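You operate a simulated robot arm through the tools that you are given. There is no shell and no other tool.

You run a simulated robot arm. Do the job below in one go: nothing can be reset, and whatever is moved stays where it is left.

TASK
Strip the stand leg: slacken the green lever, hang the spring up, draw the clip, park the pivot peg.
Fine: the spring on its holder's free pegs, the peg in the free peg stand.

Only the result counts: the job must be done as asked and must still hold three seconds after the hand-in. Knocking over, shifting, dropping, spilling or breaking anything else fails it.

THE ROBOT
A 7-joint arm with a fingered hand, fixed in place. Base frame: the origin is at the foot of the arm, x ahead of it, y to its left, z up. Lengths are in mm, angles in degrees, forces in N, time in s.
With the tool pointing down near the work surface it reaches from about 320 to 360 mm from the base axis. Its first joint turns from -166.0 to 166.0 degrees. Payload 4 kg.
The tool frame sits at the grasp point between the pads (the TCP): z along the fingers, y along the line on which they close. The tips reach 26 mm beyond it. The gripper opens to 148 mm. The gripper's body begins 73 mm behind the TCP. The gripper is a hand of 3 fingers: y runs from the thumb to the fingers, the wrist lies at [0, 0, -239] in the tool frame, and closing takes about 1.5 s.
Orientation is that of the tool frame in the base frame, as a unit quaternion [w, x, y, z]. With the fingers straight down and closing along the base's y, the tool's x points along the base's -x, its y along +y and its z along -z.

THE INTERFACE
- The arm moves only by the tool play_rows. Its argument "steps" is a list that holds one entry, the list of rows, each a list of 6 numbers: the turn, a rotation vector about the tool's x, y, z in units of 8 degrees (1.0 is 8 degrees), then the shift along the tool's x, y, z in units of 30 mm (1.0 is 30 mm). In form: [[[wx, wy, wz, x, y, z], ...]]. A call has 1 to 20 rows; each row shifts and turns the commanded pose from where the row before left it, along the tool's axes as they then stand. "claw" is the opening, from 0 (shut) to 1 (fully open), set as the call begins (left out, the last holds). A call with a number of a shift or a turn outside -1 to 1 is refused whole. Rows are played at 5 a second. More than 50 mm and 8.6 degrees between two rows, or a gripper value outside its range, and nothing of the call is played. Where a pose cannot be reached the arm comes as near as it can. A force on the tool above 40 N (or 10 N above the force at the start of the call, whichever is more), or a blocked arm, ends the call early, and 0.2 s more pass. Each finger travels about 72 mm/s and halts on what it meets, pressing with about 27 N; the grip force reading is that of the motor and also rises with nothing between the fingers. The clock runs only during rows and for 0.2 s after the last one: add rows that do not move to give the fingers time. The reply holds the time, the measured pose of the TCP, the force on the tool along the base axes, the opening and the grip force, in the units named above and with some noise, with the torque about the TCP (base axes, N m) and any sound that the robot's microphone picked up.
- Cameras (640 x 400 px; columns grow to the right, rows downward): "scene" is fixed at [399.9, 650.6, 1399.7]; the picture's right is [-0.99, 0.10, 0.00], its down [0.09, 0.92, -0.38] and it looks along [-0.04, -0.37, -0.93] (base axes); focal length 330 px, centre (320, 200). "wrist" rides on the gripper at [68, -39, -90] in the tool frame; the picture's right is [0.50, 0.87, 0.00], its down [-0.66, 0.38, -0.65] and it looks along [-0.57, 0.33, 0.76] (tool axes); focal length 222 px, centre (320, 200). There is no depth. A picture from a camera that has moved, and an enlarged one, comes with that camera's place and axes in the base frame and with its lens.
- capture(camera): a new picture of that camera. No time passes.
- raise_lower(by): slides the trunk up (or, below 0, down) by that many mm; the arm rides with it, the base frame stays. It gives what a move gives, with no picture.
- curl_fingers(finger1, finger2, thumb_bend): sets how far each is bent, from 0 (flat) to 100 (curled in); at 30 the hand is open as for a grip, at 70 the pads meet at the TCP. One left out holds its place. A second passes; each finger stops where it meets its share of the squeeze, and holds until it gets a number again. A gripper value or a shape takes the hand back. It gives what a move gives, with no picture; readings hold the bend of each and the force on the fingers (four entries, about 0 where the hand has none), thumb and palm.
- grasp_type(shape): the hand has 3 fingers and takes this shape, open, in about a second: jaw (thumb against the fingers, like two jaws); tri (thumb and two fingers); tip (a fingertip pinch); poke (one finger out to press); point (the index stretched); flat (the hand flat); cup (the hand cupped); fist (a fist). The gripper value then closes the fingers along that shape, each until it touches; the sizes above hold for jaw. It gives what a move gives, with no picture.
- inspect(camera, box): a new picture of the part [left, top, right, bottom] of that camera's present view, enlarged. No time passes.
- hand_in(): hands the job in; it is judged then, once.

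Nothing tells you positions but the pictures and the camera data. Unless the task says otherwise, let go and move clear before handing in.

The tools are called as a command line: name --argument value ..., lists and objects as JSON in quotes. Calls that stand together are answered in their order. play_rows: Moves the arm, as the interface text tells. Its arguments: {"type":"object","properties":{"steps":{"type":"array","items":{"type":"array","items":{"type":"array","items":{"type":"number"}}}},"claw":{"type":"number"}},"required":["steps"]} The other tools are called the same way: raise_lower (by) slides the trunk up or down; grasp_type (shape) gives the hand a shape; curl_fingers (finger1, finger2, thumb_bend) moves the fingers one by one; capture (camera) takes a picture; inspect (camera, box) takes an enlarged picture of a part of a camera's view; hand_in () hands the job in.

At the start:

```text
time: 0.0
eef_pos: [178.9, 338.3, 989.4]
tool_rot: [0.0, 0.0, 1.0, 0.0]
force: [-0.4, -0.3, -0.9]
ft_torque: [-0.01, 0.01, -0.03]
grip_width: 147.9
gripper_force: 0.1
shape: jaw
bend: [30.0, 30.0, 30.0]
finger forces: [0.0, 0.1, 0.0, 0.0, 0.0, 0.1]
trunk travel left (down, up): [-500.0, 90.0]
```

scene: 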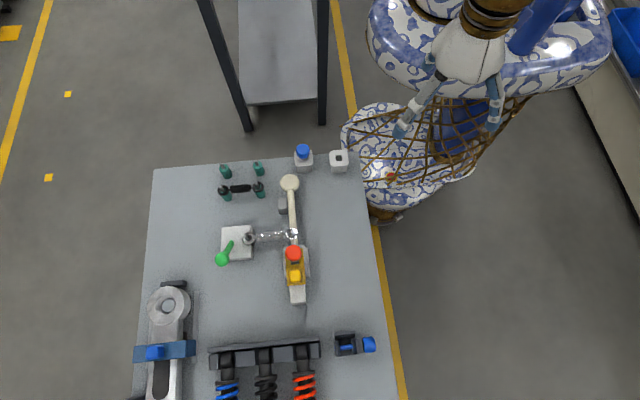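
wrist: 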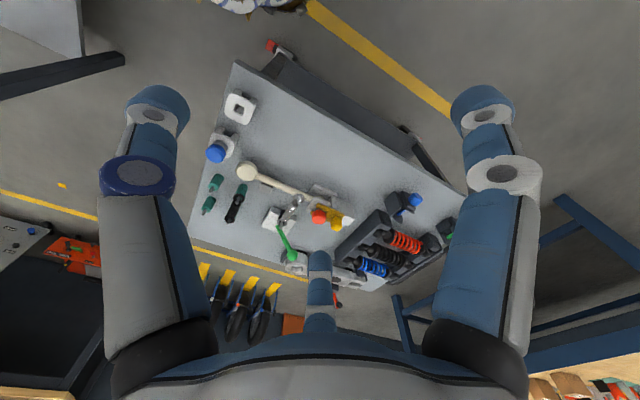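

I see a table with a stand leg, a green lever, a spring, an orange/red clip area, and peg holders. I'll take enlarged views before moving.

inspect --camera "scene" --box '[200, 150, 360, 250]'

inspect --camera "scene" --box '[200, 210, 360, 310]'

inspect --camera "scene" --box '[120, 270, 400, 400]'

inspect --camera "wrist" --box '[180, 60, 480, 300]'

```text
4.00 times, centred on (280, 200) of scene
camera zoom: at [399.9, 650.6, 1399.7], right [-0.99, 0.1, 0.0], down [0.09, 0.92, -0.38], along [-0.04, -0.37, -0.93], focal length 1319 px, centre (480, 200)
```

zoom: 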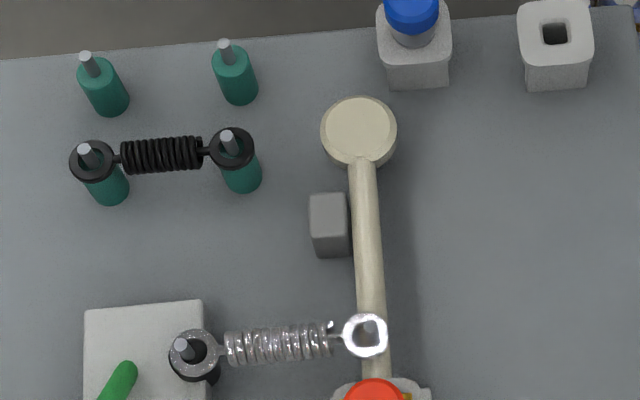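

```text
4.00 times, centred on (280, 260) of scene
camera zoom: at [399.9, 650.6, 1399.7], right [-0.99, 0.1, 0.0], down [0.09, 0.92, -0.38], along [-0.04, -0.37, -0.93], focal length 1319 px, centre (480, -40)
```

zoom: 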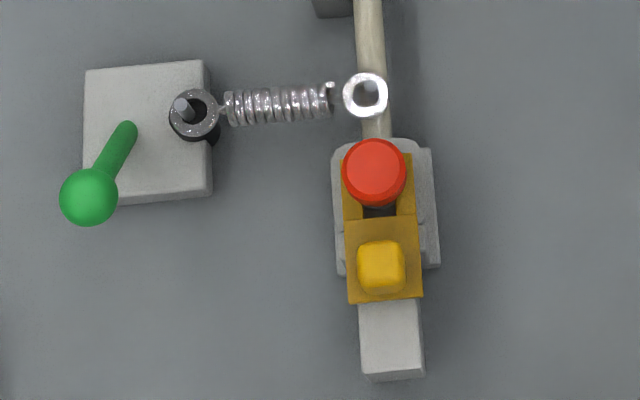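

```text
2.29 times, centred on (260, 335) of scene
camera zoom: at [399.9, 650.6, 1399.7], right [-0.99, 0.1, 0.0], down [0.09, 0.92, -0.38], along [-0.04, -0.37, -0.93], focal length 754 px, centre (457, -109)
```

zoom: 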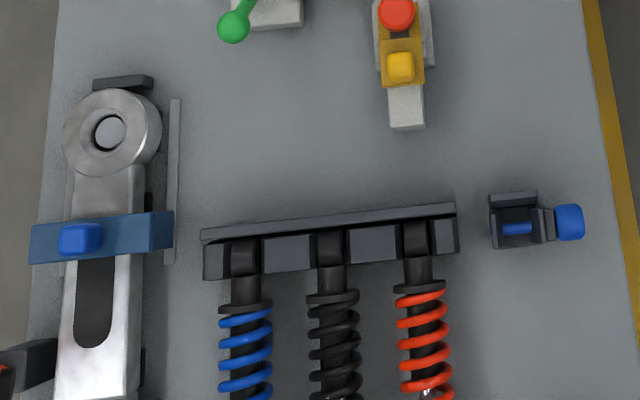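

```text
1.67 times, centred on (330, 180) of wrist
camera zoom: at [110.8, 299.1, 1079.9], right [-0.5, 0.87, 0.0], down [0.66, 0.38, 0.65], along [0.57, 0.33, -0.76], focal length 370 px, centre (303, 233)
```

zoom: 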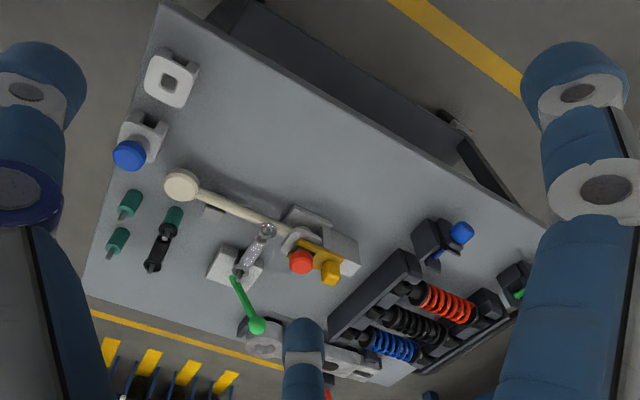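

Table top appears to sit near z≈622 mm, with the work area around x 300–650, y 240–560. I'll move the hand towards the work area, staying high, to get a closer wrist view and learn the reach.

play_rows --steps '[[[0, 0, 0, -0.73, -0.27, 0.4], [0, 0, 0, -0.73, -0.27, 0.4], [0, 0, 0, -0.73, -0.27, 0.4], [0, 0, 0, -0.73, -0.27, 0.4], [0, 0, 0, -0.73, -0.27, 0.4], [0, 0, 0, -0.73, -0.27, 0.4], [0, 0, 0, 0, 0, 0], [0, 0, 0, 0, 0, 0]]]'

capture --camera "wrist"

capture --camera "scene"

```text
time: 1.8
eef_pos: [310.7, 288.6, 916.4]
tool_rot: [0.0, 0.0, 1.0, -0.001]
force: [0.2, 0.9, 0.3]
ft_torque: [-0.03, 0.01, 0.03]
grip_width: 147.8
gripper_force: 0.0
shape: jaw
bend: [30.0, 30.0, 30.0]
finger forces: [0.1, 0.1, 0.1, 0.1, 0.0, 0.0]
trunk travel left (down, up): [-500.0, 90.0]
```

```text
taken
camera wrist: at [243.4, 251.1, 1008.0], right [-0.5, 0.87, 0.0], down [0.65, 0.38, 0.65], along [0.57, 0.33, -0.76], focal length 222 px, centre (320, 200)
```

wrist: 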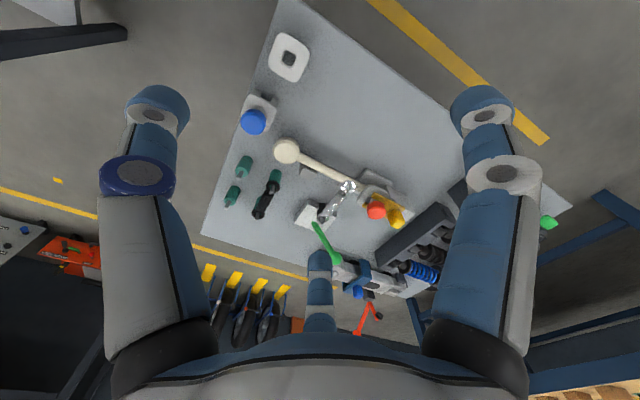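

```text
taken
```

scene: 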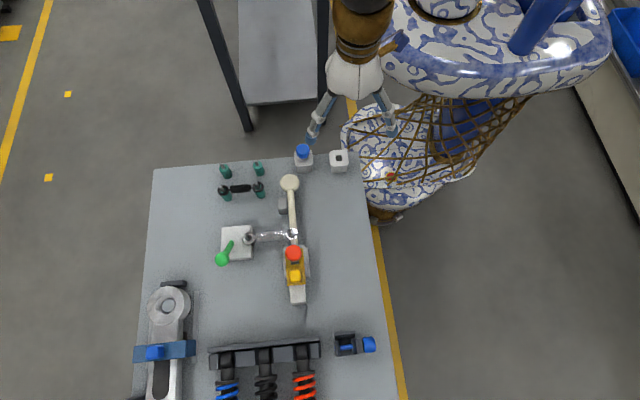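

inspect --camera "wrist" --box '[220, 20, 420, 145]'

inspect --camera "wrist" --box '[260, 140, 460, 265]'

inspect --camera "wrist" --box '[220, 120, 320, 220]'

inspect --camera "scene" --box '[240, 225, 320, 310]'

```text
3.20 times, centred on (320, 82) of wrist
camera zoom: at [243.4, 251.1, 1008.0], right [-0.5, 0.87, 0.0], down [0.65, 0.38, 0.65], along [0.57, 0.33, -0.76], focal length 711 px, centre (320, 576)
```

zoom: 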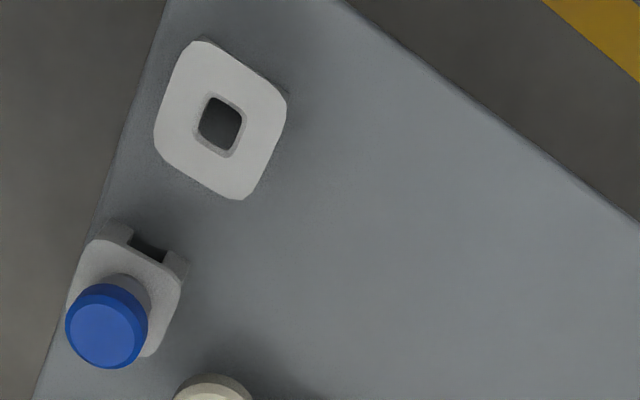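

```text
3.20 times, centred on (360, 202) of wrist
camera zoom: at [243.4, 251.1, 1008.0], right [-0.5, 0.87, 0.0], down [0.65, 0.38, 0.65], along [0.57, 0.33, -0.76], focal length 711 px, centre (192, 192)
```

zoom: 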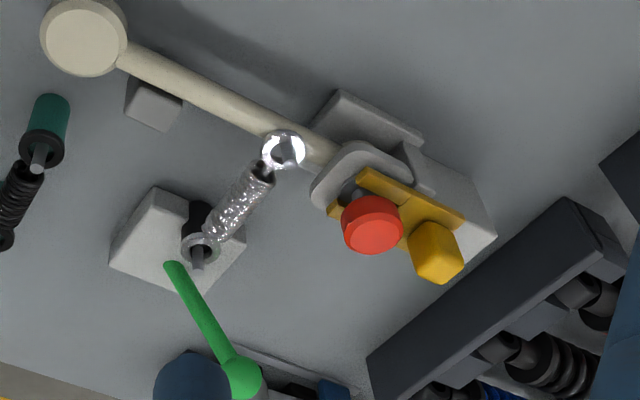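

```text
4.00 times, centred on (270, 170) of wrist
camera zoom: at [243.4, 251.1, 1008.0], right [-0.5, 0.87, 0.0], down [0.65, 0.38, 0.65], along [0.57, 0.33, -0.76], focal length 888 px, centre (520, 320)
```

zoom: 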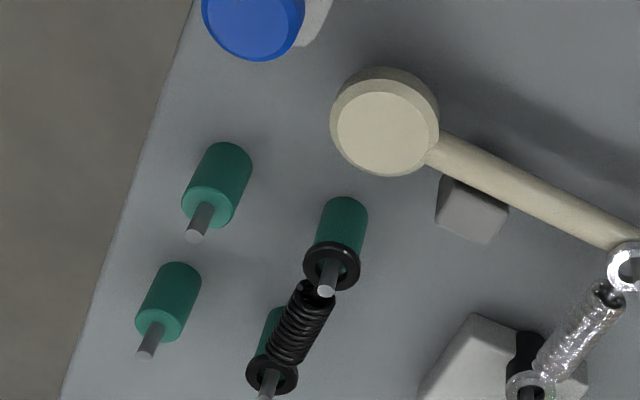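

```text
4.71 times, centred on (280, 268) of scene
camera zoom: at [399.9, 650.6, 1399.7], right [-0.99, 0.1, 0.0], down [0.09, 0.92, -0.38], along [-0.04, -0.37, -0.93], focal length 1552 px, centre (508, -118)
```

zoom: 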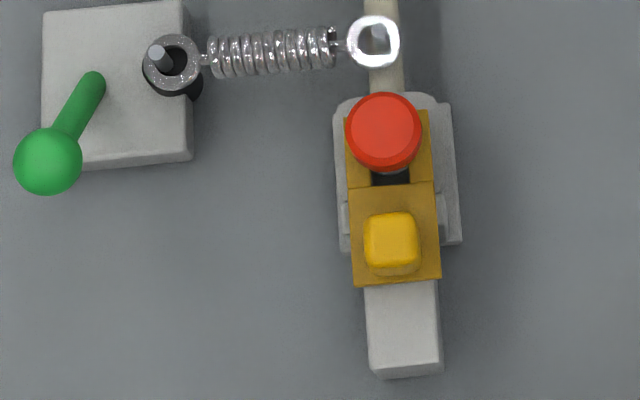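

Triangulating both views puts the lever's ball near (586, 489, 723) and its root near (588, 431, 640). I'll move in for closer views of the lever block and clip.

raise_lower --by -70

play_rows --steps '[[[0, 0, 0, -0.87, 0.27, 0], [0, 0, 0, -0.87, 0.27, 0], [0, 0, 0, -0.87, 0.27, 0], [0, 0, 0, -0.87, 0.27, 0], [0, 0, 0, -0.87, 0.27, 0], [0, 0, 0, 0, 0, 0], [0, 0, 0, 0, 0, 0]]]'

capture --camera "wrist"

inspect --camera "wrist" --box '[240, 130, 400, 230]'

```text
time: 2.9
eef_pos: [311.5, 289.8, 847.4]
tool_rot: [0.0, 0.001, 1.0, 0.0]
force: [0.4, -0.1, -0.4]
ft_torque: [0.01, 0.03, -0.02]
grip_width: 147.9
gripper_force: 0.0
shape: jaw
bend: [30.0, 30.0, 30.0]
finger forces: [0.0, 0.1, 0.0, 0.0, 0.0, 0.1]
trunk travel left (down, up): [-430.0, 160.0]
```

```text
time: 4.5
eef_pos: [441.8, 332.8, 847.4]
tool_rot: [0.0, 0.0, 1.0, 0.0]
force: [-0.8, 0.5, 0.9]
ft_torque: [-0.03, 0.0, -0.02]
grip_width: 147.8
gripper_force: 0.0
shape: jaw
bend: [30.0, 30.0, 30.0]
finger forces: [0.0, 0.1, 0.0, 0.0, 0.0, 0.0]
trunk travel left (down, up): [-430.0, 160.0]
```

```text
taken
camera wrist: at [373.2, 292.7, 937.3], right [-0.5, 0.87, 0.0], down [0.66, 0.38, 0.65], along [0.57, 0.33, -0.76], focal length 222 px, centre (320, 200)
```

wrist: 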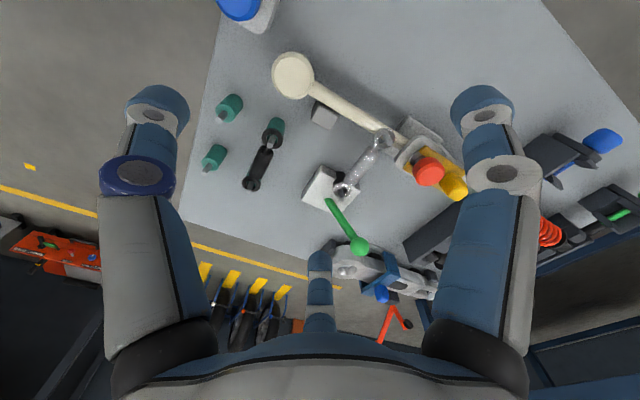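

```text
4.00 times, centred on (320, 180) of wrist
camera zoom: at [373.2, 292.7, 937.3], right [-0.5, 0.87, 0.0], down [0.66, 0.38, 0.65], along [0.57, 0.33, -0.76], focal length 888 px, centre (320, 280)
```

zoom: 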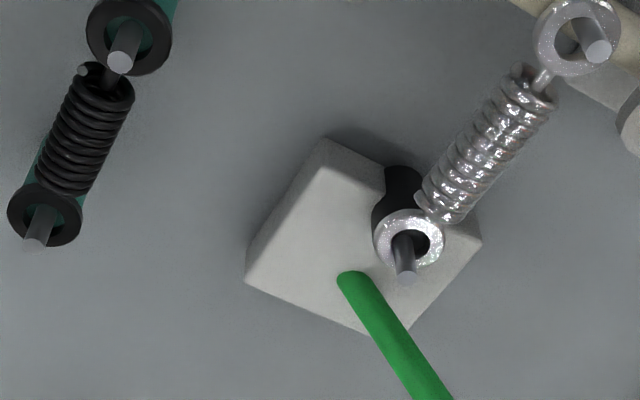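

I see the lever stick enters the block top directly, with the spring's outer ring on a post at the block edge. I'll check how the fingers close while well clear in the air, so I know their geometry.

play_rows --steps '[[[0, 0, 0, 0, 0, 0], [0, 0, 0, 0, 0, 0], [0, 0, 0, 0, 0, 0], [0, 0, 0, 0, 0, 0], [0, 0, 0, 0, 0, 0], [0, 0, 0, 0, 0, 0], [0, 0, 0, 0, 0, 0], [0, 0, 0, 0, 0, 0]]]' --claw 0.2

capture --camera "wrist"

capture --camera "scene"

inspect --camera "scene" --box '[180, 60, 340, 160]'

```text
time: 6.3
eef_pos: [440.2, 331.6, 846.2]
tool_rot: [-0.001, -0.001, 1.0, 0.0]
force: [0.1, 0.0, -0.1]
ft_torque: [0.01, -0.02, -0.03]
grip_width: 30.0
gripper_force: 0.0
shape: jaw
bend: [75.0, 75.0, 70.0]
finger forces: [0.1, 0.1, 0.1, 0.0, 0.0, 0.0]
trunk travel left (down, up): [-430.0, 160.0]
```

```text
taken
camera wrist: at [373.1, 292.7, 937.3], right [-0.5, 0.87, 0.0], down [0.66, 0.38, 0.65], along [0.57, 0.33, -0.76], focal length 222 px, centre (320, 200)
```

wrist: 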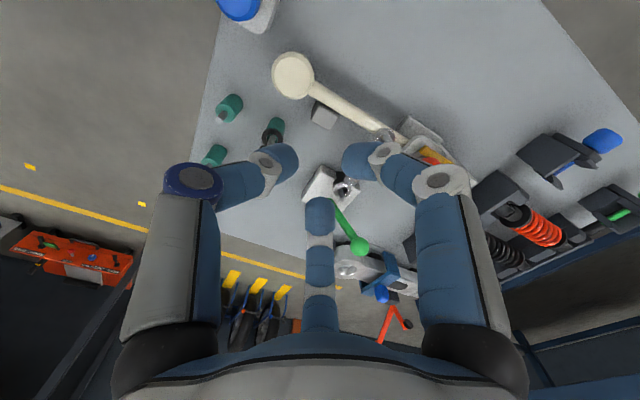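

```text
taken
```

scene: 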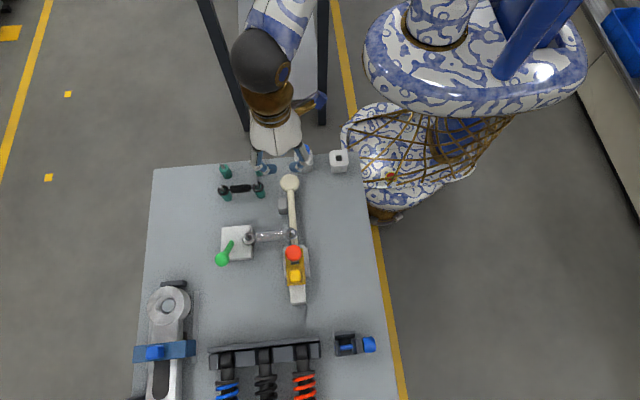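

```text
4.00 times, centred on (260, 110) of scene
camera zoom: at [399.9, 650.6, 1399.7], right [-0.99, 0.1, 0.0], down [0.09, 0.92, -0.38], along [-0.04, -0.37, -0.93], focal length 1319 px, centre (560, 560)
```

zoom: 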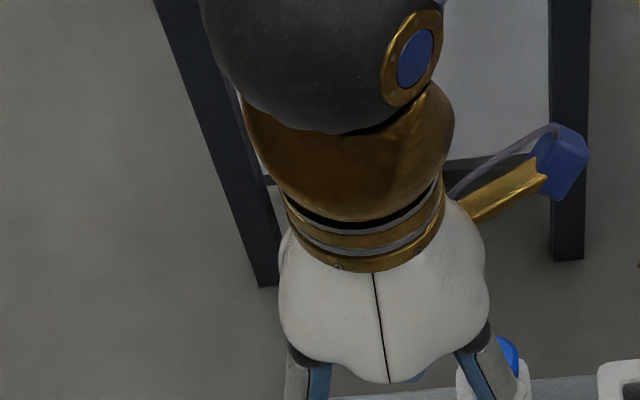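

The three fingers close centrally at 120° spacing, meeting at the TCP, which is at the wrist image centre. Next I'll open the hand and look closely at the clip and red peg.

play_rows --steps '[[[0, 0, 0, 0.85, 1.0, 0], [0, 0, 0, 0.85, 1.0, 0], [0, 0, 0, 0.85, 1.0, 0], [0, 0, 0, 0.85, 1.0, 0], [0, 0, 0, 0, 0, 0], [0, 0, 0, 0, 0, 0], [0, 0, 0, 0, 0, 0]]]' --claw 1.0

capture --camera "wrist"

inspect --camera "wrist" --box '[240, 130, 400, 230]'

```text
time: 7.9
eef_pos: [339.4, 448.7, 848.8]
tool_rot: [0.001, 0.001, 1.0, 0.0]
force: [0.2, 0.4, -0.3]
ft_torque: [0.0, -0.02, -0.03]
grip_width: 147.7
gripper_force: 0.1
shape: jaw
bend: [30.0, 30.0, 30.0]
finger forces: [0.0, 0.0, 0.0, 0.0, 0.1, 0.0]
trunk travel left (down, up): [-430.0, 160.0]
```

```text
taken
camera wrist: at [271.6, 410.4, 938.5], right [-0.5, 0.87, 0.0], down [0.66, 0.38, 0.65], along [0.57, 0.33, -0.76], focal length 222 px, centre (320, 200)
```

wrist: 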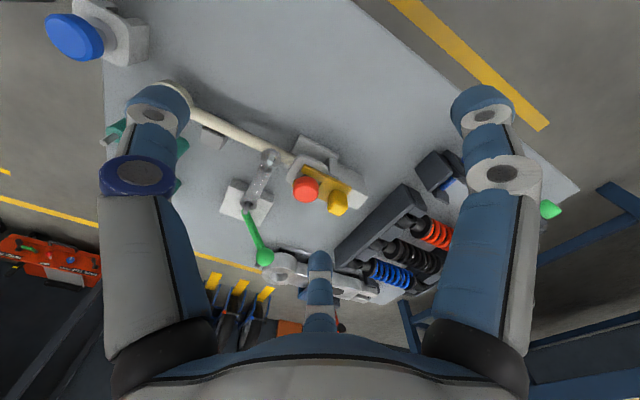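

```text
4.00 times, centred on (320, 180) of wrist
camera zoom: at [271.6, 410.4, 938.5], right [-0.5, 0.87, 0.0], down [0.66, 0.38, 0.65], along [0.57, 0.33, -0.76], focal length 888 px, centre (320, 280)
```

zoom: 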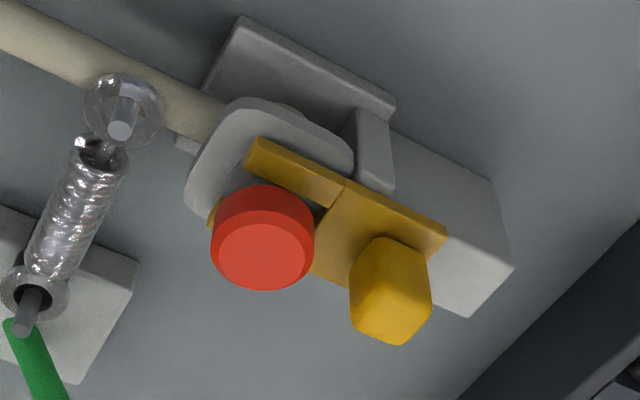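

The clip is a fork with a knob sliding on the bracket along y, and the red peg's cap is near (440, 487, 708). I'll move above the lever's ball at a safe height to check reach and look at it.

play_rows --steps '[[[0, 0, 0, -0.92, 0.15, 0], [0, 0, 0, -0.92, 0.15, 0], [0, 0, 0, -0.92, 0.15, 0], [0, 0, 0, -0.92, 0.15, 0], [0, 0, 0, -0.92, 0.15, 0], [0, 0, 0, -0.92, 0.15, 0], [0, 0, 0, -0.92, 0.15, 0], [0, 0, 0, -0.92, 0.15, 0], [0, 0, 0, -0.87, 0.15, 0], [0, 0, 0, 0, 0, 0], [0, 0, 0, 0, 0, 0]]]'

capture --camera "wrist"

capture --camera "scene"

inspect --camera "wrist" --box '[200, 50, 440, 200]'

```text
time: 10.3
eef_pos: [543.6, 446.7, 838.9]
tool_rot: [0.0, 0.001, 1.0, 0.0]
force: [-0.4, 0.3, 0.5]
ft_torque: [-0.02, 0.0, 0.02]
grip_width: 147.9
gripper_force: 0.0
shape: jaw
bend: [30.0, 30.0, 30.0]
finger forces: [0.1, 0.1, 0.1, 0.0, 0.0, 0.0]
out of reach, approached as far as the arm can: row 7, 8, 9
trunk travel left (down, up): [-430.0, 160.0]
```

```text
taken
camera wrist: at [475.6, 408.3, 930.2], right [-0.5, 0.87, 0.0], down [0.66, 0.38, 0.65], along [0.57, 0.33, -0.76], focal length 222 px, centre (320, 200)
```

wrist: 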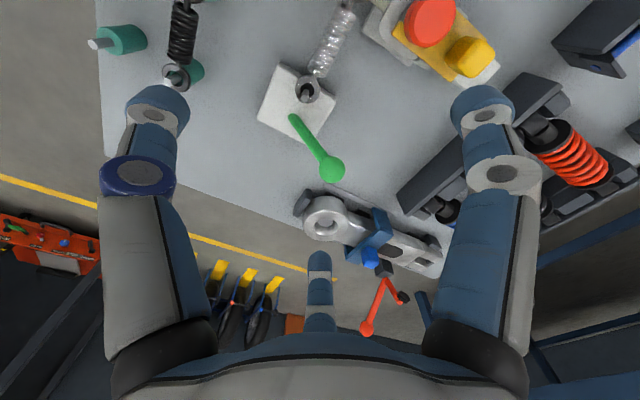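

```text
taken
```

scene: 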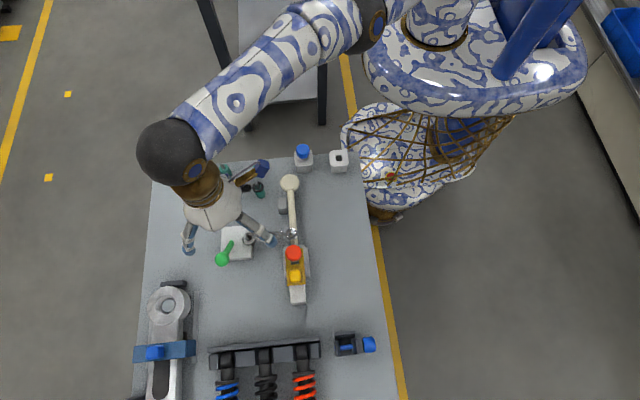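

```text
2.67 times, centred on (320, 125) of wrist
camera zoom: at [475.6, 408.3, 930.2], right [-0.5, 0.87, 0.0], down [0.66, 0.38, 0.65], along [0.57, 0.33, -0.76], focal length 592 px, centre (320, 400)
```

zoom: 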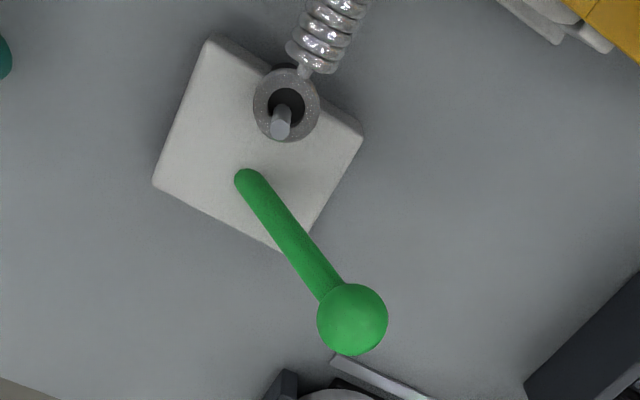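

The arm ran out of reach at (544, 447), so the shoulder needs to come down. I'll back off, raise the hand, and lower the trunk to gain reach.

play_rows --steps '[[[0, 0, 0, 0.8, -0.6, 0], [0, 0, 0, 0.8, -0.6, 0], [0, 0, 0, 0.8, -0.6, -0.5], [0, 0, 0, 0, 0, -1], [0, 0, 0, 0, 0, -1], [0, 0, 0, 0, 0, -1], [0, 0, 0, 0, 0, -1], [0, 0, 0, 0, 0, 0], [0, 0, 0, 0, 0, 0]]]'

```text
time: 12.3
eef_pos: [472.3, 391.5, 975.8]
tool_rot: [0.0, 0.0, 1.0, -0.001]
force: [0.6, -0.2, -0.3]
ft_torque: [-0.01, 0.02, -0.01]
grip_width: 147.8
gripper_force: 0.0
shape: jaw
bend: [30.0, 30.0, 30.0]
finger forces: [0.0, 0.0, 0.1, 0.0, 0.0, 0.0]
trunk travel left (down, up): [-430.0, 160.0]
```

raise_lower --by -180

play_rows --steps '[[[0, 0, 0, -0.95, 0.8, 0], [0, 0, 0, -0.95, 0.8, 0], [0, 0, 0, -0.95, 0.8, 0], [0, 0, 0, -0.95, 0.8, 0], [0, 0, 0, 0, 0, 0], [0, 0, 0, 0, 0, 0]]]'

capture --camera "wrist"

capture --camera "scene"

```text
time: 14.3
eef_pos: [471.5, 391.0, 794.8]
tool_rot: [0.0, 0.0, 1.0, 0.0]
force: [0.2, 0.5, -0.6]
ft_torque: [-0.01, -0.01, -0.01]
grip_width: 147.9
gripper_force: 0.1
shape: jaw
bend: [30.0, 30.0, 30.0]
finger forces: [0.0, 0.0, 0.0, 0.1, 0.1, 0.0]
trunk travel left (down, up): [-250.0, 340.0]
```

```text
time: 15.7
eef_pos: [527.8, 423.7, 782.6]
tool_rot: [0.001, 0.0, 1.0, 0.0]
force: [-0.2, -0.5, 0.8]
ft_torque: [0.01, -0.02, 0.01]
grip_width: 147.7
gripper_force: 0.1
shape: jaw
bend: [30.0, 30.0, 30.0]
finger forces: [0.0, 0.0, 0.0, 0.0, 0.0, 0.0]
out of reach, approached as far as the arm can: row 2, 3, 4
trunk travel left (down, up): [-250.0, 340.0]
```

```text
taken
camera wrist: at [459.5, 385.5, 872.8], right [-0.5, 0.87, 0.0], down [0.66, 0.38, 0.65], along [0.57, 0.33, -0.76], focal length 222 px, centre (320, 200)
```

wrist: 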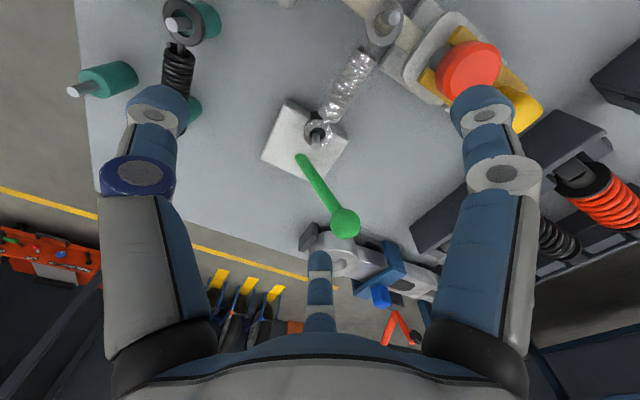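

```text
taken
```

scene: 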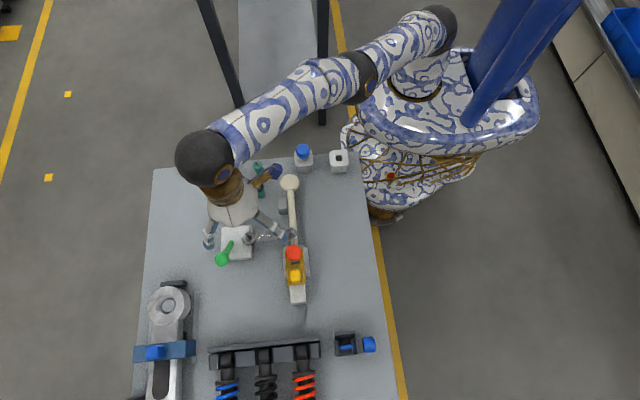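

Lowering too far reduced the reach: the shoulder is best at roughly wrist height, and the lever still needs the tool tilted outward. I'll raise the trunk 120 mm, tilt the tool about 30° towards +x, half close the hand, and approach above the ball.

raise_lower --by 120

play_rows --steps '[[[0, -0.94, 0, 0, 0, 0], [0, -0.94, 0, 0, 0, 0], [0, -0.94, 0, 0, 0, 0], [0, -0.94, 0, 0, 0, 0], [0, 0, 0, 0, 0, 0], [0, 0, 0, 0, 0, 0]]]' --claw 0.5

```text
time: 17.2
eef_pos: [528.2, 422.7, 901.9]
tool_rot: [-0.001, 0.0, 1.0, 0.001]
force: [-0.2, 0.4, 0.3]
ft_torque: [0.0, 0.01, -0.03]
grip_width: 147.9
gripper_force: 0.1
shape: jaw
bend: [30.0, 30.0, 30.0]
finger forces: [0.1, 0.0, 0.1, 0.0, 0.0, 0.0]
trunk travel left (down, up): [-370.0, 220.0]
```

```text
time: 18.6
eef_pos: [582.7, 483.6, 930.2]
tool_rot: [0.259, 0.0, 0.966, -0.001]
force: [0.4, 0.0, -0.1]
ft_torque: [0.0, 0.02, -0.03]
grip_width: 74.6
gripper_force: 0.1
shape: jaw
bend: [36.0, 36.0, 70.0]
finger forces: [0.1, 0.0, 0.1, 0.1, 0.0, 0.0]
out of reach, approached as far as the arm can: row 1, 2, 3, 4
trunk travel left (down, up): [-370.0, 220.0]
```

play_rows --steps '[[[0, 0, 0, 0, 0, 0], [0, 0, 0, 0, 0, 0], [0, 0, 0, 0, 0, 0]]]'

capture --camera "wrist"

capture --camera "scene"

```text
time: 19.4
eef_pos: [582.7, 485.0, 931.1]
tool_rot: [0.259, 0.0, 0.966, -0.001]
force: [-0.1, -0.6, -0.2]
ft_torque: [0.0, 0.01, -0.04]
grip_width: 74.2
gripper_force: 0.1
shape: jaw
bend: [36.0, 36.0, 70.0]
finger forces: [0.1, 0.0, 0.0, 0.0, 0.0, 0.1]
trunk travel left (down, up): [-370.0, 220.0]
```

```text
taken
camera wrist: at [478.3, 445.2, 974.5], right [-0.43, 0.87, -0.25], down [0.24, 0.38, 0.89], along [0.87, 0.33, -0.37], focal length 222 px, centre (320, 200)
```

wrist: 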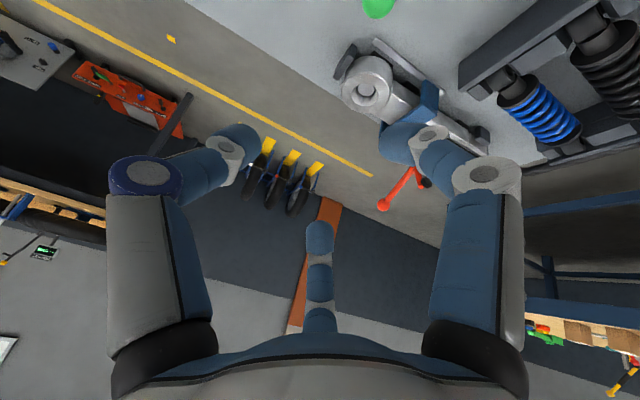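

```text
taken
```

scene: 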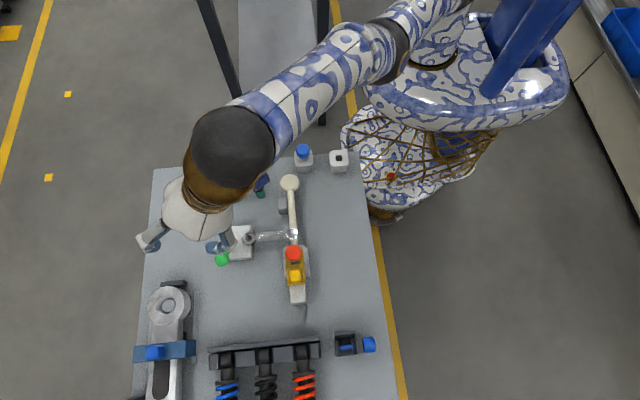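

The hand is tilted 30° above the lever. I'll descend to a pre-grasp pose just short of the green ball and then check alignment.

play_rows --steps '[[[0, 0, 0, 0.57, 0.02, 0.648], [0, 0, 0, 0.57, 0.02, 0.648], [0, 0, 0, 0.57, 0.02, 0.648], [0, 0, 0, 0.57, 0.02, 0.648], [0, 0, 0, 0.57, 0.02, 0.648], [0, 0, 0, 0.57, 0.02, 0.648], [0, 0, 0, 0, 0, 0], [0, 0, 0, 0, 0, 0]]]' --claw 0.55

capture --camera "wrist"

capture --camera "scene"

```text
time: 21.2
eef_pos: [580.3, 522.1, 787.5]
tool_rot: [0.259, 0.0, 0.966, -0.001]
force: [0.4, 0.7, -0.3]
ft_torque: [-0.01, -0.01, 0.03]
grip_width: 81.0
gripper_force: 0.0
shape: jaw
bend: [34.0, 34.0, 70.0]
finger forces: [0.0, 0.0, 0.1, 0.0, 0.0, 0.0]
out of reach, approached as far as the arm can: row 1, 2, 3, 4, 5, 6
trunk travel left (down, up): [-370.0, 220.0]
```

```text
taken
camera wrist: at [475.9, 483.9, 832.0], right [-0.43, 0.87, -0.25], down [0.24, 0.38, 0.89], along [0.87, 0.33, -0.37], focal length 222 px, centre (320, 200)
```

wrist: 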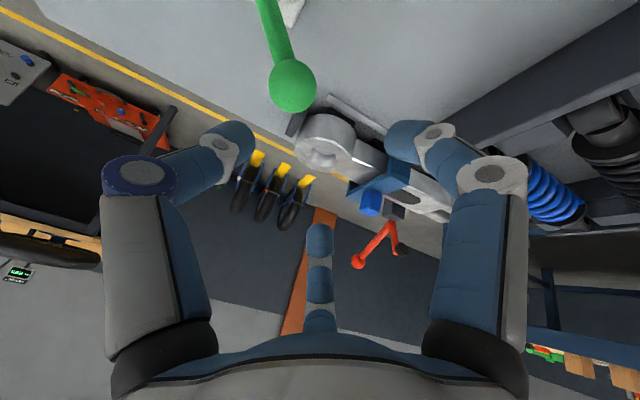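

```text
taken
```

scene: 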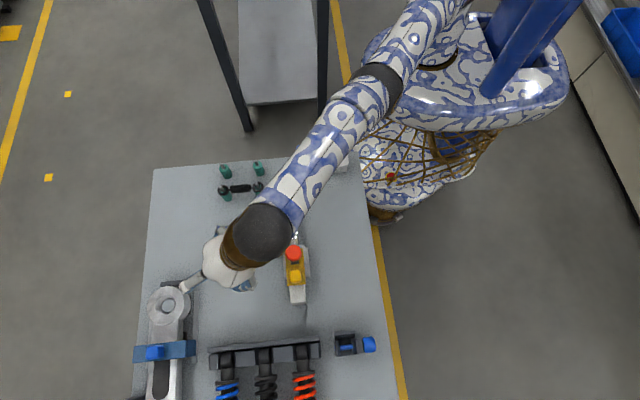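

The arm seems stuck stretched straight out, beyond where I commanded it. I'll back it off inward and up gently to let the elbow bend.

play_rows --steps '[[[0, 0, 0, 0.4, -0.67, -0.81], [0, 0, 0, 0.4, -0.67, -0.81], [0, 0, 0, 0, 0, 0], [0, 0, 0, 0, 0, 0]]]'

```text
time: 22.2
eef_pos: [569.8, 524.0, 826.3]
tool_rot: [0.259, -0.001, 0.966, -0.001]
force: [-0.3, 0.0, 0.0]
ft_torque: [-0.01, 0.01, 0.02]
grip_width: 80.6
gripper_force: 0.1
shape: jaw
bend: [34.0, 34.0, 70.0]
finger forces: [0.1, 0.0, 0.0, 0.0, 0.0, 0.1]
out of reach, approached as far as the arm can: row 1, 2
trunk travel left (down, up): [-370.0, 220.0]
```

play_rows --steps '[[[0, 0, 0, 0.64, -0.83, -0.56], [0, 0, 0, 0.64, -0.83, -0.56], [0, 0, 0, 0.64, -0.83, -0.56], [0, 0, 0, 0.64, -0.83, -0.56], [0, 0, 0, 0, 0, 0], [0, 0, 0, 0, 0, 0]]]'

```text
time: 23.6
eef_pos: [552.2, 531.6, 853.0]
tool_rot: [0.259, -0.001, 0.966, -0.001]
force: [-0.6, 0.7, 0.0]
ft_torque: [0.01, 0.0, -0.01]
grip_width: 80.6
gripper_force: 0.2
shape: jaw
bend: [34.0, 34.0, 70.0]
finger forces: [0.1, 0.1, 0.0, 0.0, 0.0, 0.0]
out of reach, approached as far as the arm can: row 1, 2, 3, 4
trunk travel left (down, up): [-370.0, 220.0]
```

play_rows --steps '[[[0, 0.94, 0, 0, 0, -0.3], [0, 0.94, 0, 0, 0, -0.3], [0, 0.94, 0, 0, 0, -0.3], [0, 0.94, 0, 0, 0, 0], [0, 0, 0, 0, 0, 0], [0, 0, 0, 0, 0, 0]]]'

capture --camera "scene"

```text
time: 25.0
eef_pos: [497.0, 471.0, 862.0]
tool_rot: [-0.001, -0.001, 1.0, -0.001]
force: [-0.1, 0.6, -1.1]
ft_torque: [-0.02, -0.02, 0.0]
grip_width: 81.1
gripper_force: 0.1
shape: jaw
bend: [34.0, 34.0, 70.0]
finger forces: [0.0, 0.0, 0.0, 0.1, 0.0, 0.1]
out of reach, approached as far as the arm can: row 1, 2, 3, 4
trunk travel left (down, up): [-370.0, 220.0]
```

```text
taken
```

scene: 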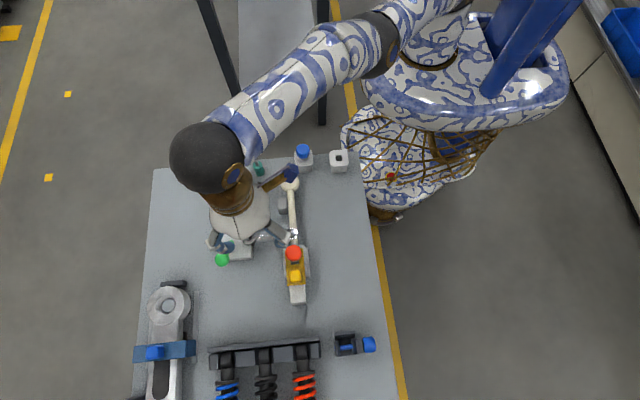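

play_rows --steps '[[[0, 0, 0, 0.8, -0.7, 0], [0, 0, 0, 0.8, -0.7, 0], [0, 0, 0, 0.8, -0.7, 0], [0, 0, 0, 0, 0, 0], [0, 0, 0, 0, 0, 0]]]'

```text
time: 26.2
eef_pos: [488.4, 468.1, 877.6]
tool_rot: [-0.001, -0.001, 1.0, -0.001]
force: [-0.9, -0.3, -1.1]
ft_torque: [0.01, 0.02, -0.01]
grip_width: 81.4
gripper_force: 0.1
shape: jaw
bend: [34.0, 34.0, 70.0]
finger forces: [0.0, 0.0, 0.0, 0.0, 0.1, 0.0]
out of reach, approached as far as the arm can: row 1, 2, 3
trunk travel left (down, up): [-370.0, 220.0]
```

play_rows --steps '[[[0, 0, 0, 0.4, -0.4, 0.7], [0, 0, 0, 0.4, -0.4, 0.7], [0, 0, 0, 0.4, -0.4, 0.7], [0, 0, 0, 0, 0, 0], [0, 0, 0, 0, 0, 0]]]'

```text
time: 27.4
eef_pos: [495.3, 480.8, 828.1]
tool_rot: [0.0, 0.0, 1.0, -0.001]
force: [-0.6, 0.4, 0.5]
ft_torque: [-0.03, -0.03, -0.01]
grip_width: 80.8
gripper_force: 0.0
shape: jaw
bend: [34.0, 34.0, 70.0]
finger forces: [0.1, 0.0, 0.0, 0.0, 0.0, 0.0]
out of reach, approached as far as the arm can: row 1, 2, 3
trunk travel left (down, up): [-370.0, 220.0]
```

inspect --camera "scene" --box '[160, 0, 540, 237]'

```text
1.68 times, centred on (350, 118) of scene
camera zoom: at [399.9, 650.6, 1399.7], right [-0.99, 0.1, 0.0], down [0.09, 0.92, -0.38], along [-0.04, -0.37, -0.93], focal length 555 px, centre (270, 337)
```

zoom: 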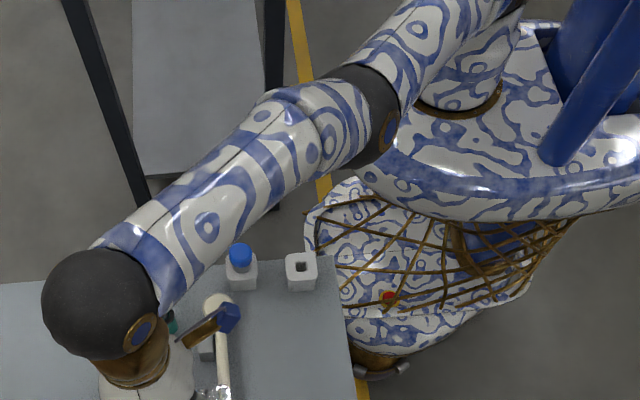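

The arm seems hyperextended at the elbow, so inward commands only pin it against a limit. I'll raise the trunk for clearance, then command outward and downward so the elbow passes through straight and flexes properly.

raise_lower --by 100

play_rows --steps '[[[0, 0, 0, -0.6, 0.6, 0.2], [0, 0, 0, -0.6, 0.6, 0.2], [0, 0, 0, 0, 0, 0.6], [0, 0, 0, 0.2, -0.2, 0.8], [0, 0, 0, 0.3, -0.3, 0.8], [0, 0, 0, 0.4, -0.4, 0.6], [0, 0, 0, 0.6, -0.6, 0.2], [0, 0, 0, 0, 0, 0]]]'

```text
time: 28.7
eef_pos: [494.6, 480.0, 927.7]
tool_rot: [-0.001, 0.0, 1.0, -0.001]
force: [-0.2, -0.2, 0.7]
ft_torque: [-0.03, 0.03, -0.01]
grip_width: 80.9
gripper_force: 0.1
shape: jaw
bend: [34.0, 34.0, 70.0]
finger forces: [0.1, 0.0, 0.1, 0.1, 0.1, 0.0]
trunk travel left (down, up): [-470.0, 120.0]
```

```text
time: 30.5
eef_pos: [461.8, 431.7, 824.1]
tool_rot: [0.0, -0.001, 1.0, 0.0]
force: [0.0, 0.1, 0.0]
ft_torque: [-0.03, 0.0, 0.01]
grip_width: 81.1
gripper_force: 0.0
shape: jaw
bend: [34.0, 34.0, 70.0]
finger forces: [0.0, 0.0, 0.1, 0.1, 0.0, 0.0]
out of reach, approached as far as the arm can: row 1, 2
trunk travel left (down, up): [-470.0, 120.0]
```

The elbow is free again and the arm follows commands. Now I'll tilt the tool 30° towards +x at this nearer position, before moving to the ball's pre-grasp pose.

play_rows --steps '[[[0, -0.94, 0, 0, 0, 0], [0, -0.94, 0, 0, 0, 0], [0, -0.94, 0, 0, 0, 0], [0, -0.94, 0, 0, 0, 0], [0, 0, 0, 0, 0, 0], [0, 0, 0, 0, 0, 0]]]'

```text
time: 31.9
eef_pos: [462.2, 432.3, 824.5]
tool_rot: [0.259, 0.0, 0.966, -0.001]
force: [0.5, -1.0, 0.3]
ft_torque: [0.03, 0.0, 0.0]
grip_width: 81.2
gripper_force: 0.0
shape: jaw
bend: [34.0, 34.0, 70.0]
finger forces: [0.0, 0.1, 0.0, 0.1, 0.1, 0.0]
trunk travel left (down, up): [-470.0, 120.0]
```

play_rows --steps '[[[0, 0, 0, -0.463, 0.464, 0.706], [0, 0, 0, -0.463, 0.464, 0.706], [0, 0, 0, -0.463, 0.464, 0.706], [0, 0, 0, -0.463, 0.464, 0.706], [0, 0, 0, 0, 0, 0], [0, 0, 0, 0, 0, 0]]]'

capture --camera "wrist"

inspect --camera "wrist" --box '[200, 60, 440, 210]'

```text
time: 33.3
eef_pos: [552.2, 488.4, 778.7]
tool_rot: [0.259, 0.0, 0.966, -0.001]
force: [-0.7, -0.9, -0.6]
ft_torque: [0.0, -0.01, 0.02]
grip_width: 81.0
gripper_force: 0.0
shape: jaw
bend: [34.0, 34.0, 70.0]
finger forces: [0.1, 0.0, 0.0, 0.0, 0.0, 0.0]
trunk travel left (down, up): [-470.0, 120.0]
```

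```text
taken
camera wrist: at [449.0, 449.7, 822.9], right [-0.43, 0.87, -0.25], down [0.24, 0.38, 0.89], along [0.87, 0.33, -0.37], focal length 222 px, centre (320, 200)
```

wrist: 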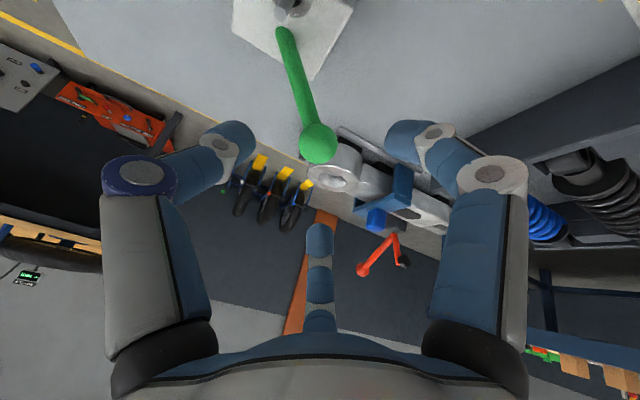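

```text
2.67 times, centred on (320, 135) of wrist
camera zoom: at [449.0, 449.7, 822.9], right [-0.43, 0.87, -0.25], down [0.24, 0.38, 0.89], along [0.87, 0.33, -0.37], focal length 592 px, centre (320, 373)
```

zoom: 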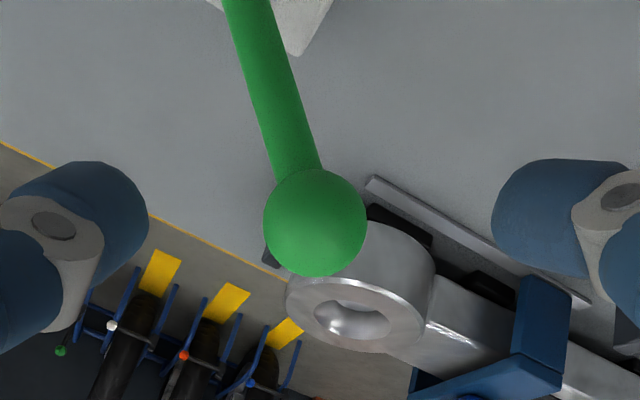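

The ball lies on the tool axis about 70 mm ahead. I'll advance 60 mm along the fingers and close on it.

play_rows --steps '[[[0, 0, 0, 0, 0, 0.67], [0, 0, 0, 0, 0, 0.67], [0, 0, 0, 0, 0, 0.66], [0, 0, 0, 0, 0, 0]]]'

capture --camera "wrist"

inspect --camera "scene" --box '[180, 200, 340, 300]'

```text
time: 34.3
eef_pos: [582.1, 489.7, 726.3]
tool_rot: [0.259, -0.001, 0.966, -0.001]
force: [0.3, 0.3, -0.5]
ft_torque: [0.0, 0.02, 0.02]
grip_width: 81.0
gripper_force: 0.1
shape: jaw
bend: [34.0, 34.0, 70.0]
finger forces: [0.1, 0.1, 0.0, 0.0, 0.0, 0.1]
trunk travel left (down, up): [-470.0, 120.0]
```

```text
taken
camera wrist: at [478.1, 450.4, 771.1], right [-0.43, 0.87, -0.25], down [0.24, 0.38, 0.89], along [0.87, 0.33, -0.37], focal length 222 px, centre (320, 200)
```

wrist: 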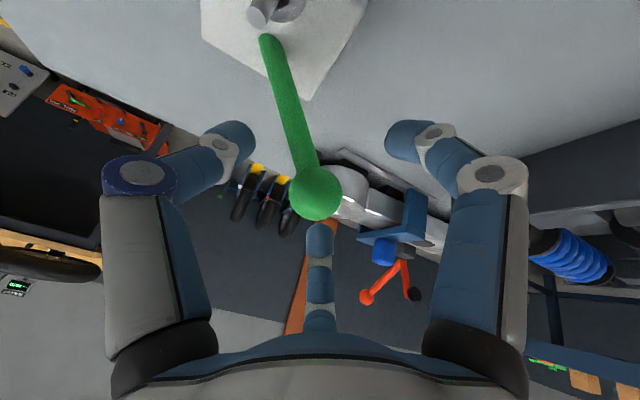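

```text
4.00 times, centred on (260, 250) of scene
camera zoom: at [399.9, 650.6, 1399.7], right [-0.99, 0.1, 0.0], down [0.09, 0.92, -0.38], along [-0.04, -0.37, -0.93], focal length 1319 px, centre (560, 0)
```

zoom: 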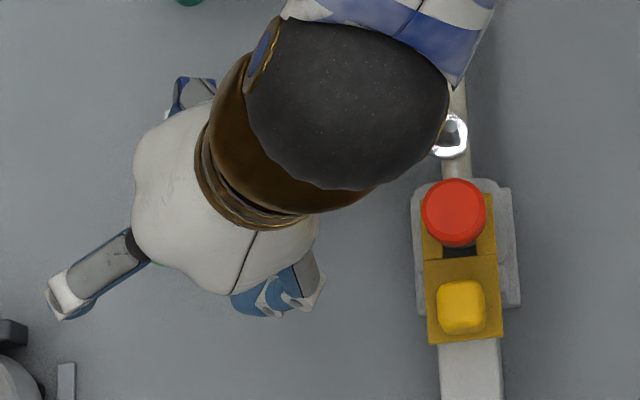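

The ball is centred in the open hand. I'll close to a loose cage just around the 30 mm ball rather than a hard squeeze.

play_rows --steps '[[[0, 0, 0, -0.03, -0.07, 0], [0, 0, 0, 0, 0, 0], [0, 0, 0, 0, 0, 0], [0, 0, 0, 0, 0, 0], [0, 0, 0, 0, 0, 0], [0, 0, 0, 0, 0, 0]]]' --claw 0.23

capture --camera "wrist"

```text
time: 35.7
eef_pos: [583.0, 486.8, 727.8]
tool_rot: [0.259, 0.0, 0.966, 0.0]
force: [0.5, 0.4, -0.2]
ft_torque: [0.0, 0.01, 0.03]
grip_width: 34.6
gripper_force: 0.0
shape: jaw
bend: [76.0, 76.0, 70.0]
finger forces: [0.0, 0.1, 0.0, 0.0, 0.0, 0.1]
trunk travel left (down, up): [-470.0, 120.0]
```

```text
taken
camera wrist: at [478.4, 447.9, 772.0], right [-0.43, 0.87, -0.25], down [0.24, 0.38, 0.89], along [0.87, 0.33, -0.37], focal length 222 px, centre (320, 200)
```

wrist: 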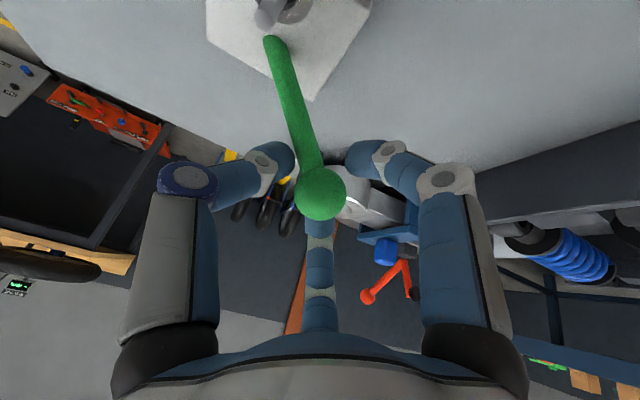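

play_rows --steps '[[[0, 0, 0, -0.1, -0.27, -0.17], [0, 0, 0, 0, 0, 0]]]'

capture --camera "wrist"

```text
time: 36.3
eef_pos: [581.7, 477.1, 735.2]
tool_rot: [0.259, 0.0, 0.966, -0.001]
force: [-0.5, -0.3, -0.1]
ft_torque: [0.01, 0.04, 0.02]
grip_width: 34.4
gripper_force: 0.1
shape: jaw
bend: [75.0, 76.0, 70.0]
finger forces: [0.9, 0.1, 0.0, 0.0, 0.0, 0.0]
trunk travel left (down, up): [-470.0, 120.0]
```

```text
taken
camera wrist: at [478.0, 439.4, 779.0], right [-0.43, 0.87, -0.25], down [0.24, 0.38, 0.89], along [0.87, 0.33, -0.37], focal length 222 px, centre (320, 200)
```

wrist: 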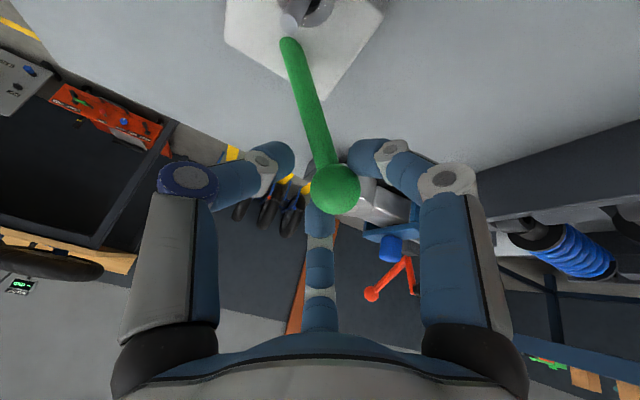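

play_rows --steps '[[[0, 0, 0, -0.06, -0.18, -0.11], [0, 0, 0, 0, 0, 0]]]'

capture --camera "wrist"

```text
time: 36.9
eef_pos: [580.3, 472.4, 738.3]
tool_rot: [0.259, 0.0, 0.966, 0.0]
force: [-0.4, 0.9, -2.1]
ft_torque: [-0.01, 0.0, 0.03]
grip_width: 34.6
gripper_force: 0.1
shape: jaw
bend: [75.0, 76.0, 70.0]
finger forces: [1.7, 0.0, 0.1, 0.1, 0.1, 0.0]
trunk travel left (down, up): [-470.0, 120.0]
```

```text
taken
camera wrist: at [477.6, 433.9, 782.0], right [-0.43, 0.87, -0.25], down [0.24, 0.38, 0.89], along [0.87, 0.33, -0.37], focal length 222 px, centre (320, 200)
```

wrist: 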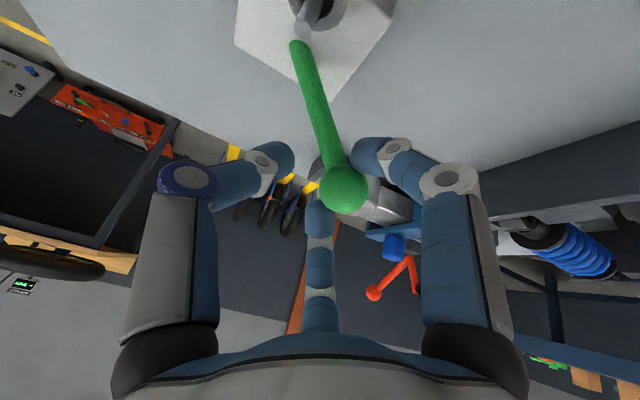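

play_rows --steps '[[[0, 0, 0, -0.06, -0.2, -0.11], [0, 0, 0, -0.06, -0.2, -0.11], [0, 0, 0, 0, 0, 0]]]'

capture --camera "wrist"

```text
time: 37.7
eef_pos: [583.9, 460.1, 744.1]
tool_rot: [0.259, 0.0, 0.966, 0.0]
force: [-0.4, -0.4, -0.5]
ft_torque: [0.0, 0.03, 0.04]
grip_width: 34.5
gripper_force: 0.1
shape: jaw
bend: [75.0, 76.0, 70.0]
finger forces: [0.8, 0.0, 0.0, 0.0, 0.0, 0.0]
trunk travel left (down, up): [-470.0, 120.0]
```

```text
taken
camera wrist: at [478.2, 421.4, 789.1], right [-0.43, 0.87, -0.25], down [0.24, 0.38, 0.89], along [0.87, 0.33, -0.37], focal length 222 px, centre (320, 200)
```

wrist: 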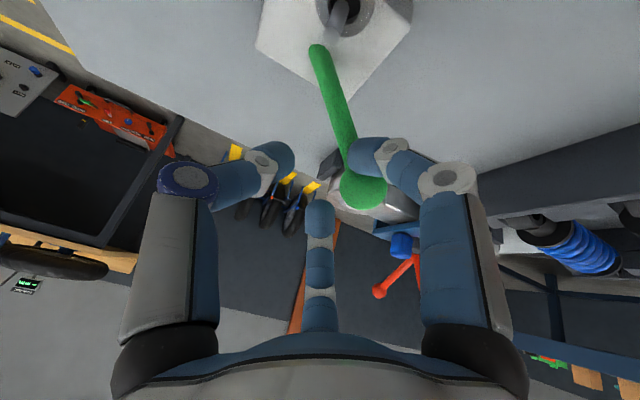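

The ball slipped out between two fingers without moving; the loose cage wasn't enough. I'll reopen, go back around the ball, and take a firm three-finger grip so I can feel which way the lever turns.

play_rows --steps '[[[0, 0, 0, 0, 0, 0], [0, 0, 0, 0, 0, 0], [0, 0, 0, 0, 0, 0], [0, 0, 0, 0, 0, 0], [0, 0, 0, 0.145, 0.465, 0.128], [0, 0, 0, 0.145, 0.465, 0.128], [0, 0, 0, 0, 0, 0]]]' --claw 0.55

capture --camera "wrist"

```text
time: 39.3
eef_pos: [579.0, 488.2, 733.6]
tool_rot: [0.258, 0.0, 0.966, 0.0]
force: [0.5, 0.6, -1.1]
ft_torque: [-0.01, 0.01, 0.04]
grip_width: 81.0
gripper_force: 0.0
shape: jaw
bend: [34.0, 34.0, 70.0]
finger forces: [0.0, 0.1, 0.0, 0.1, 0.1, 0.0]
trunk travel left (down, up): [-470.0, 120.0]
```

```text
taken
camera wrist: at [474.6, 449.3, 778.1], right [-0.43, 0.87, -0.25], down [0.24, 0.38, 0.89], along [0.87, 0.33, -0.37], focal length 222 px, centre (320, 200)
```

wrist: 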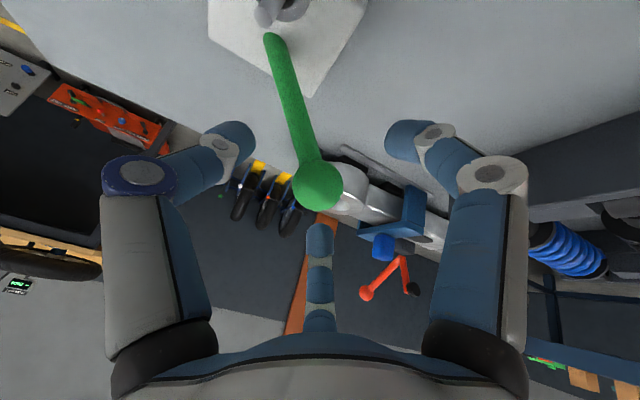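

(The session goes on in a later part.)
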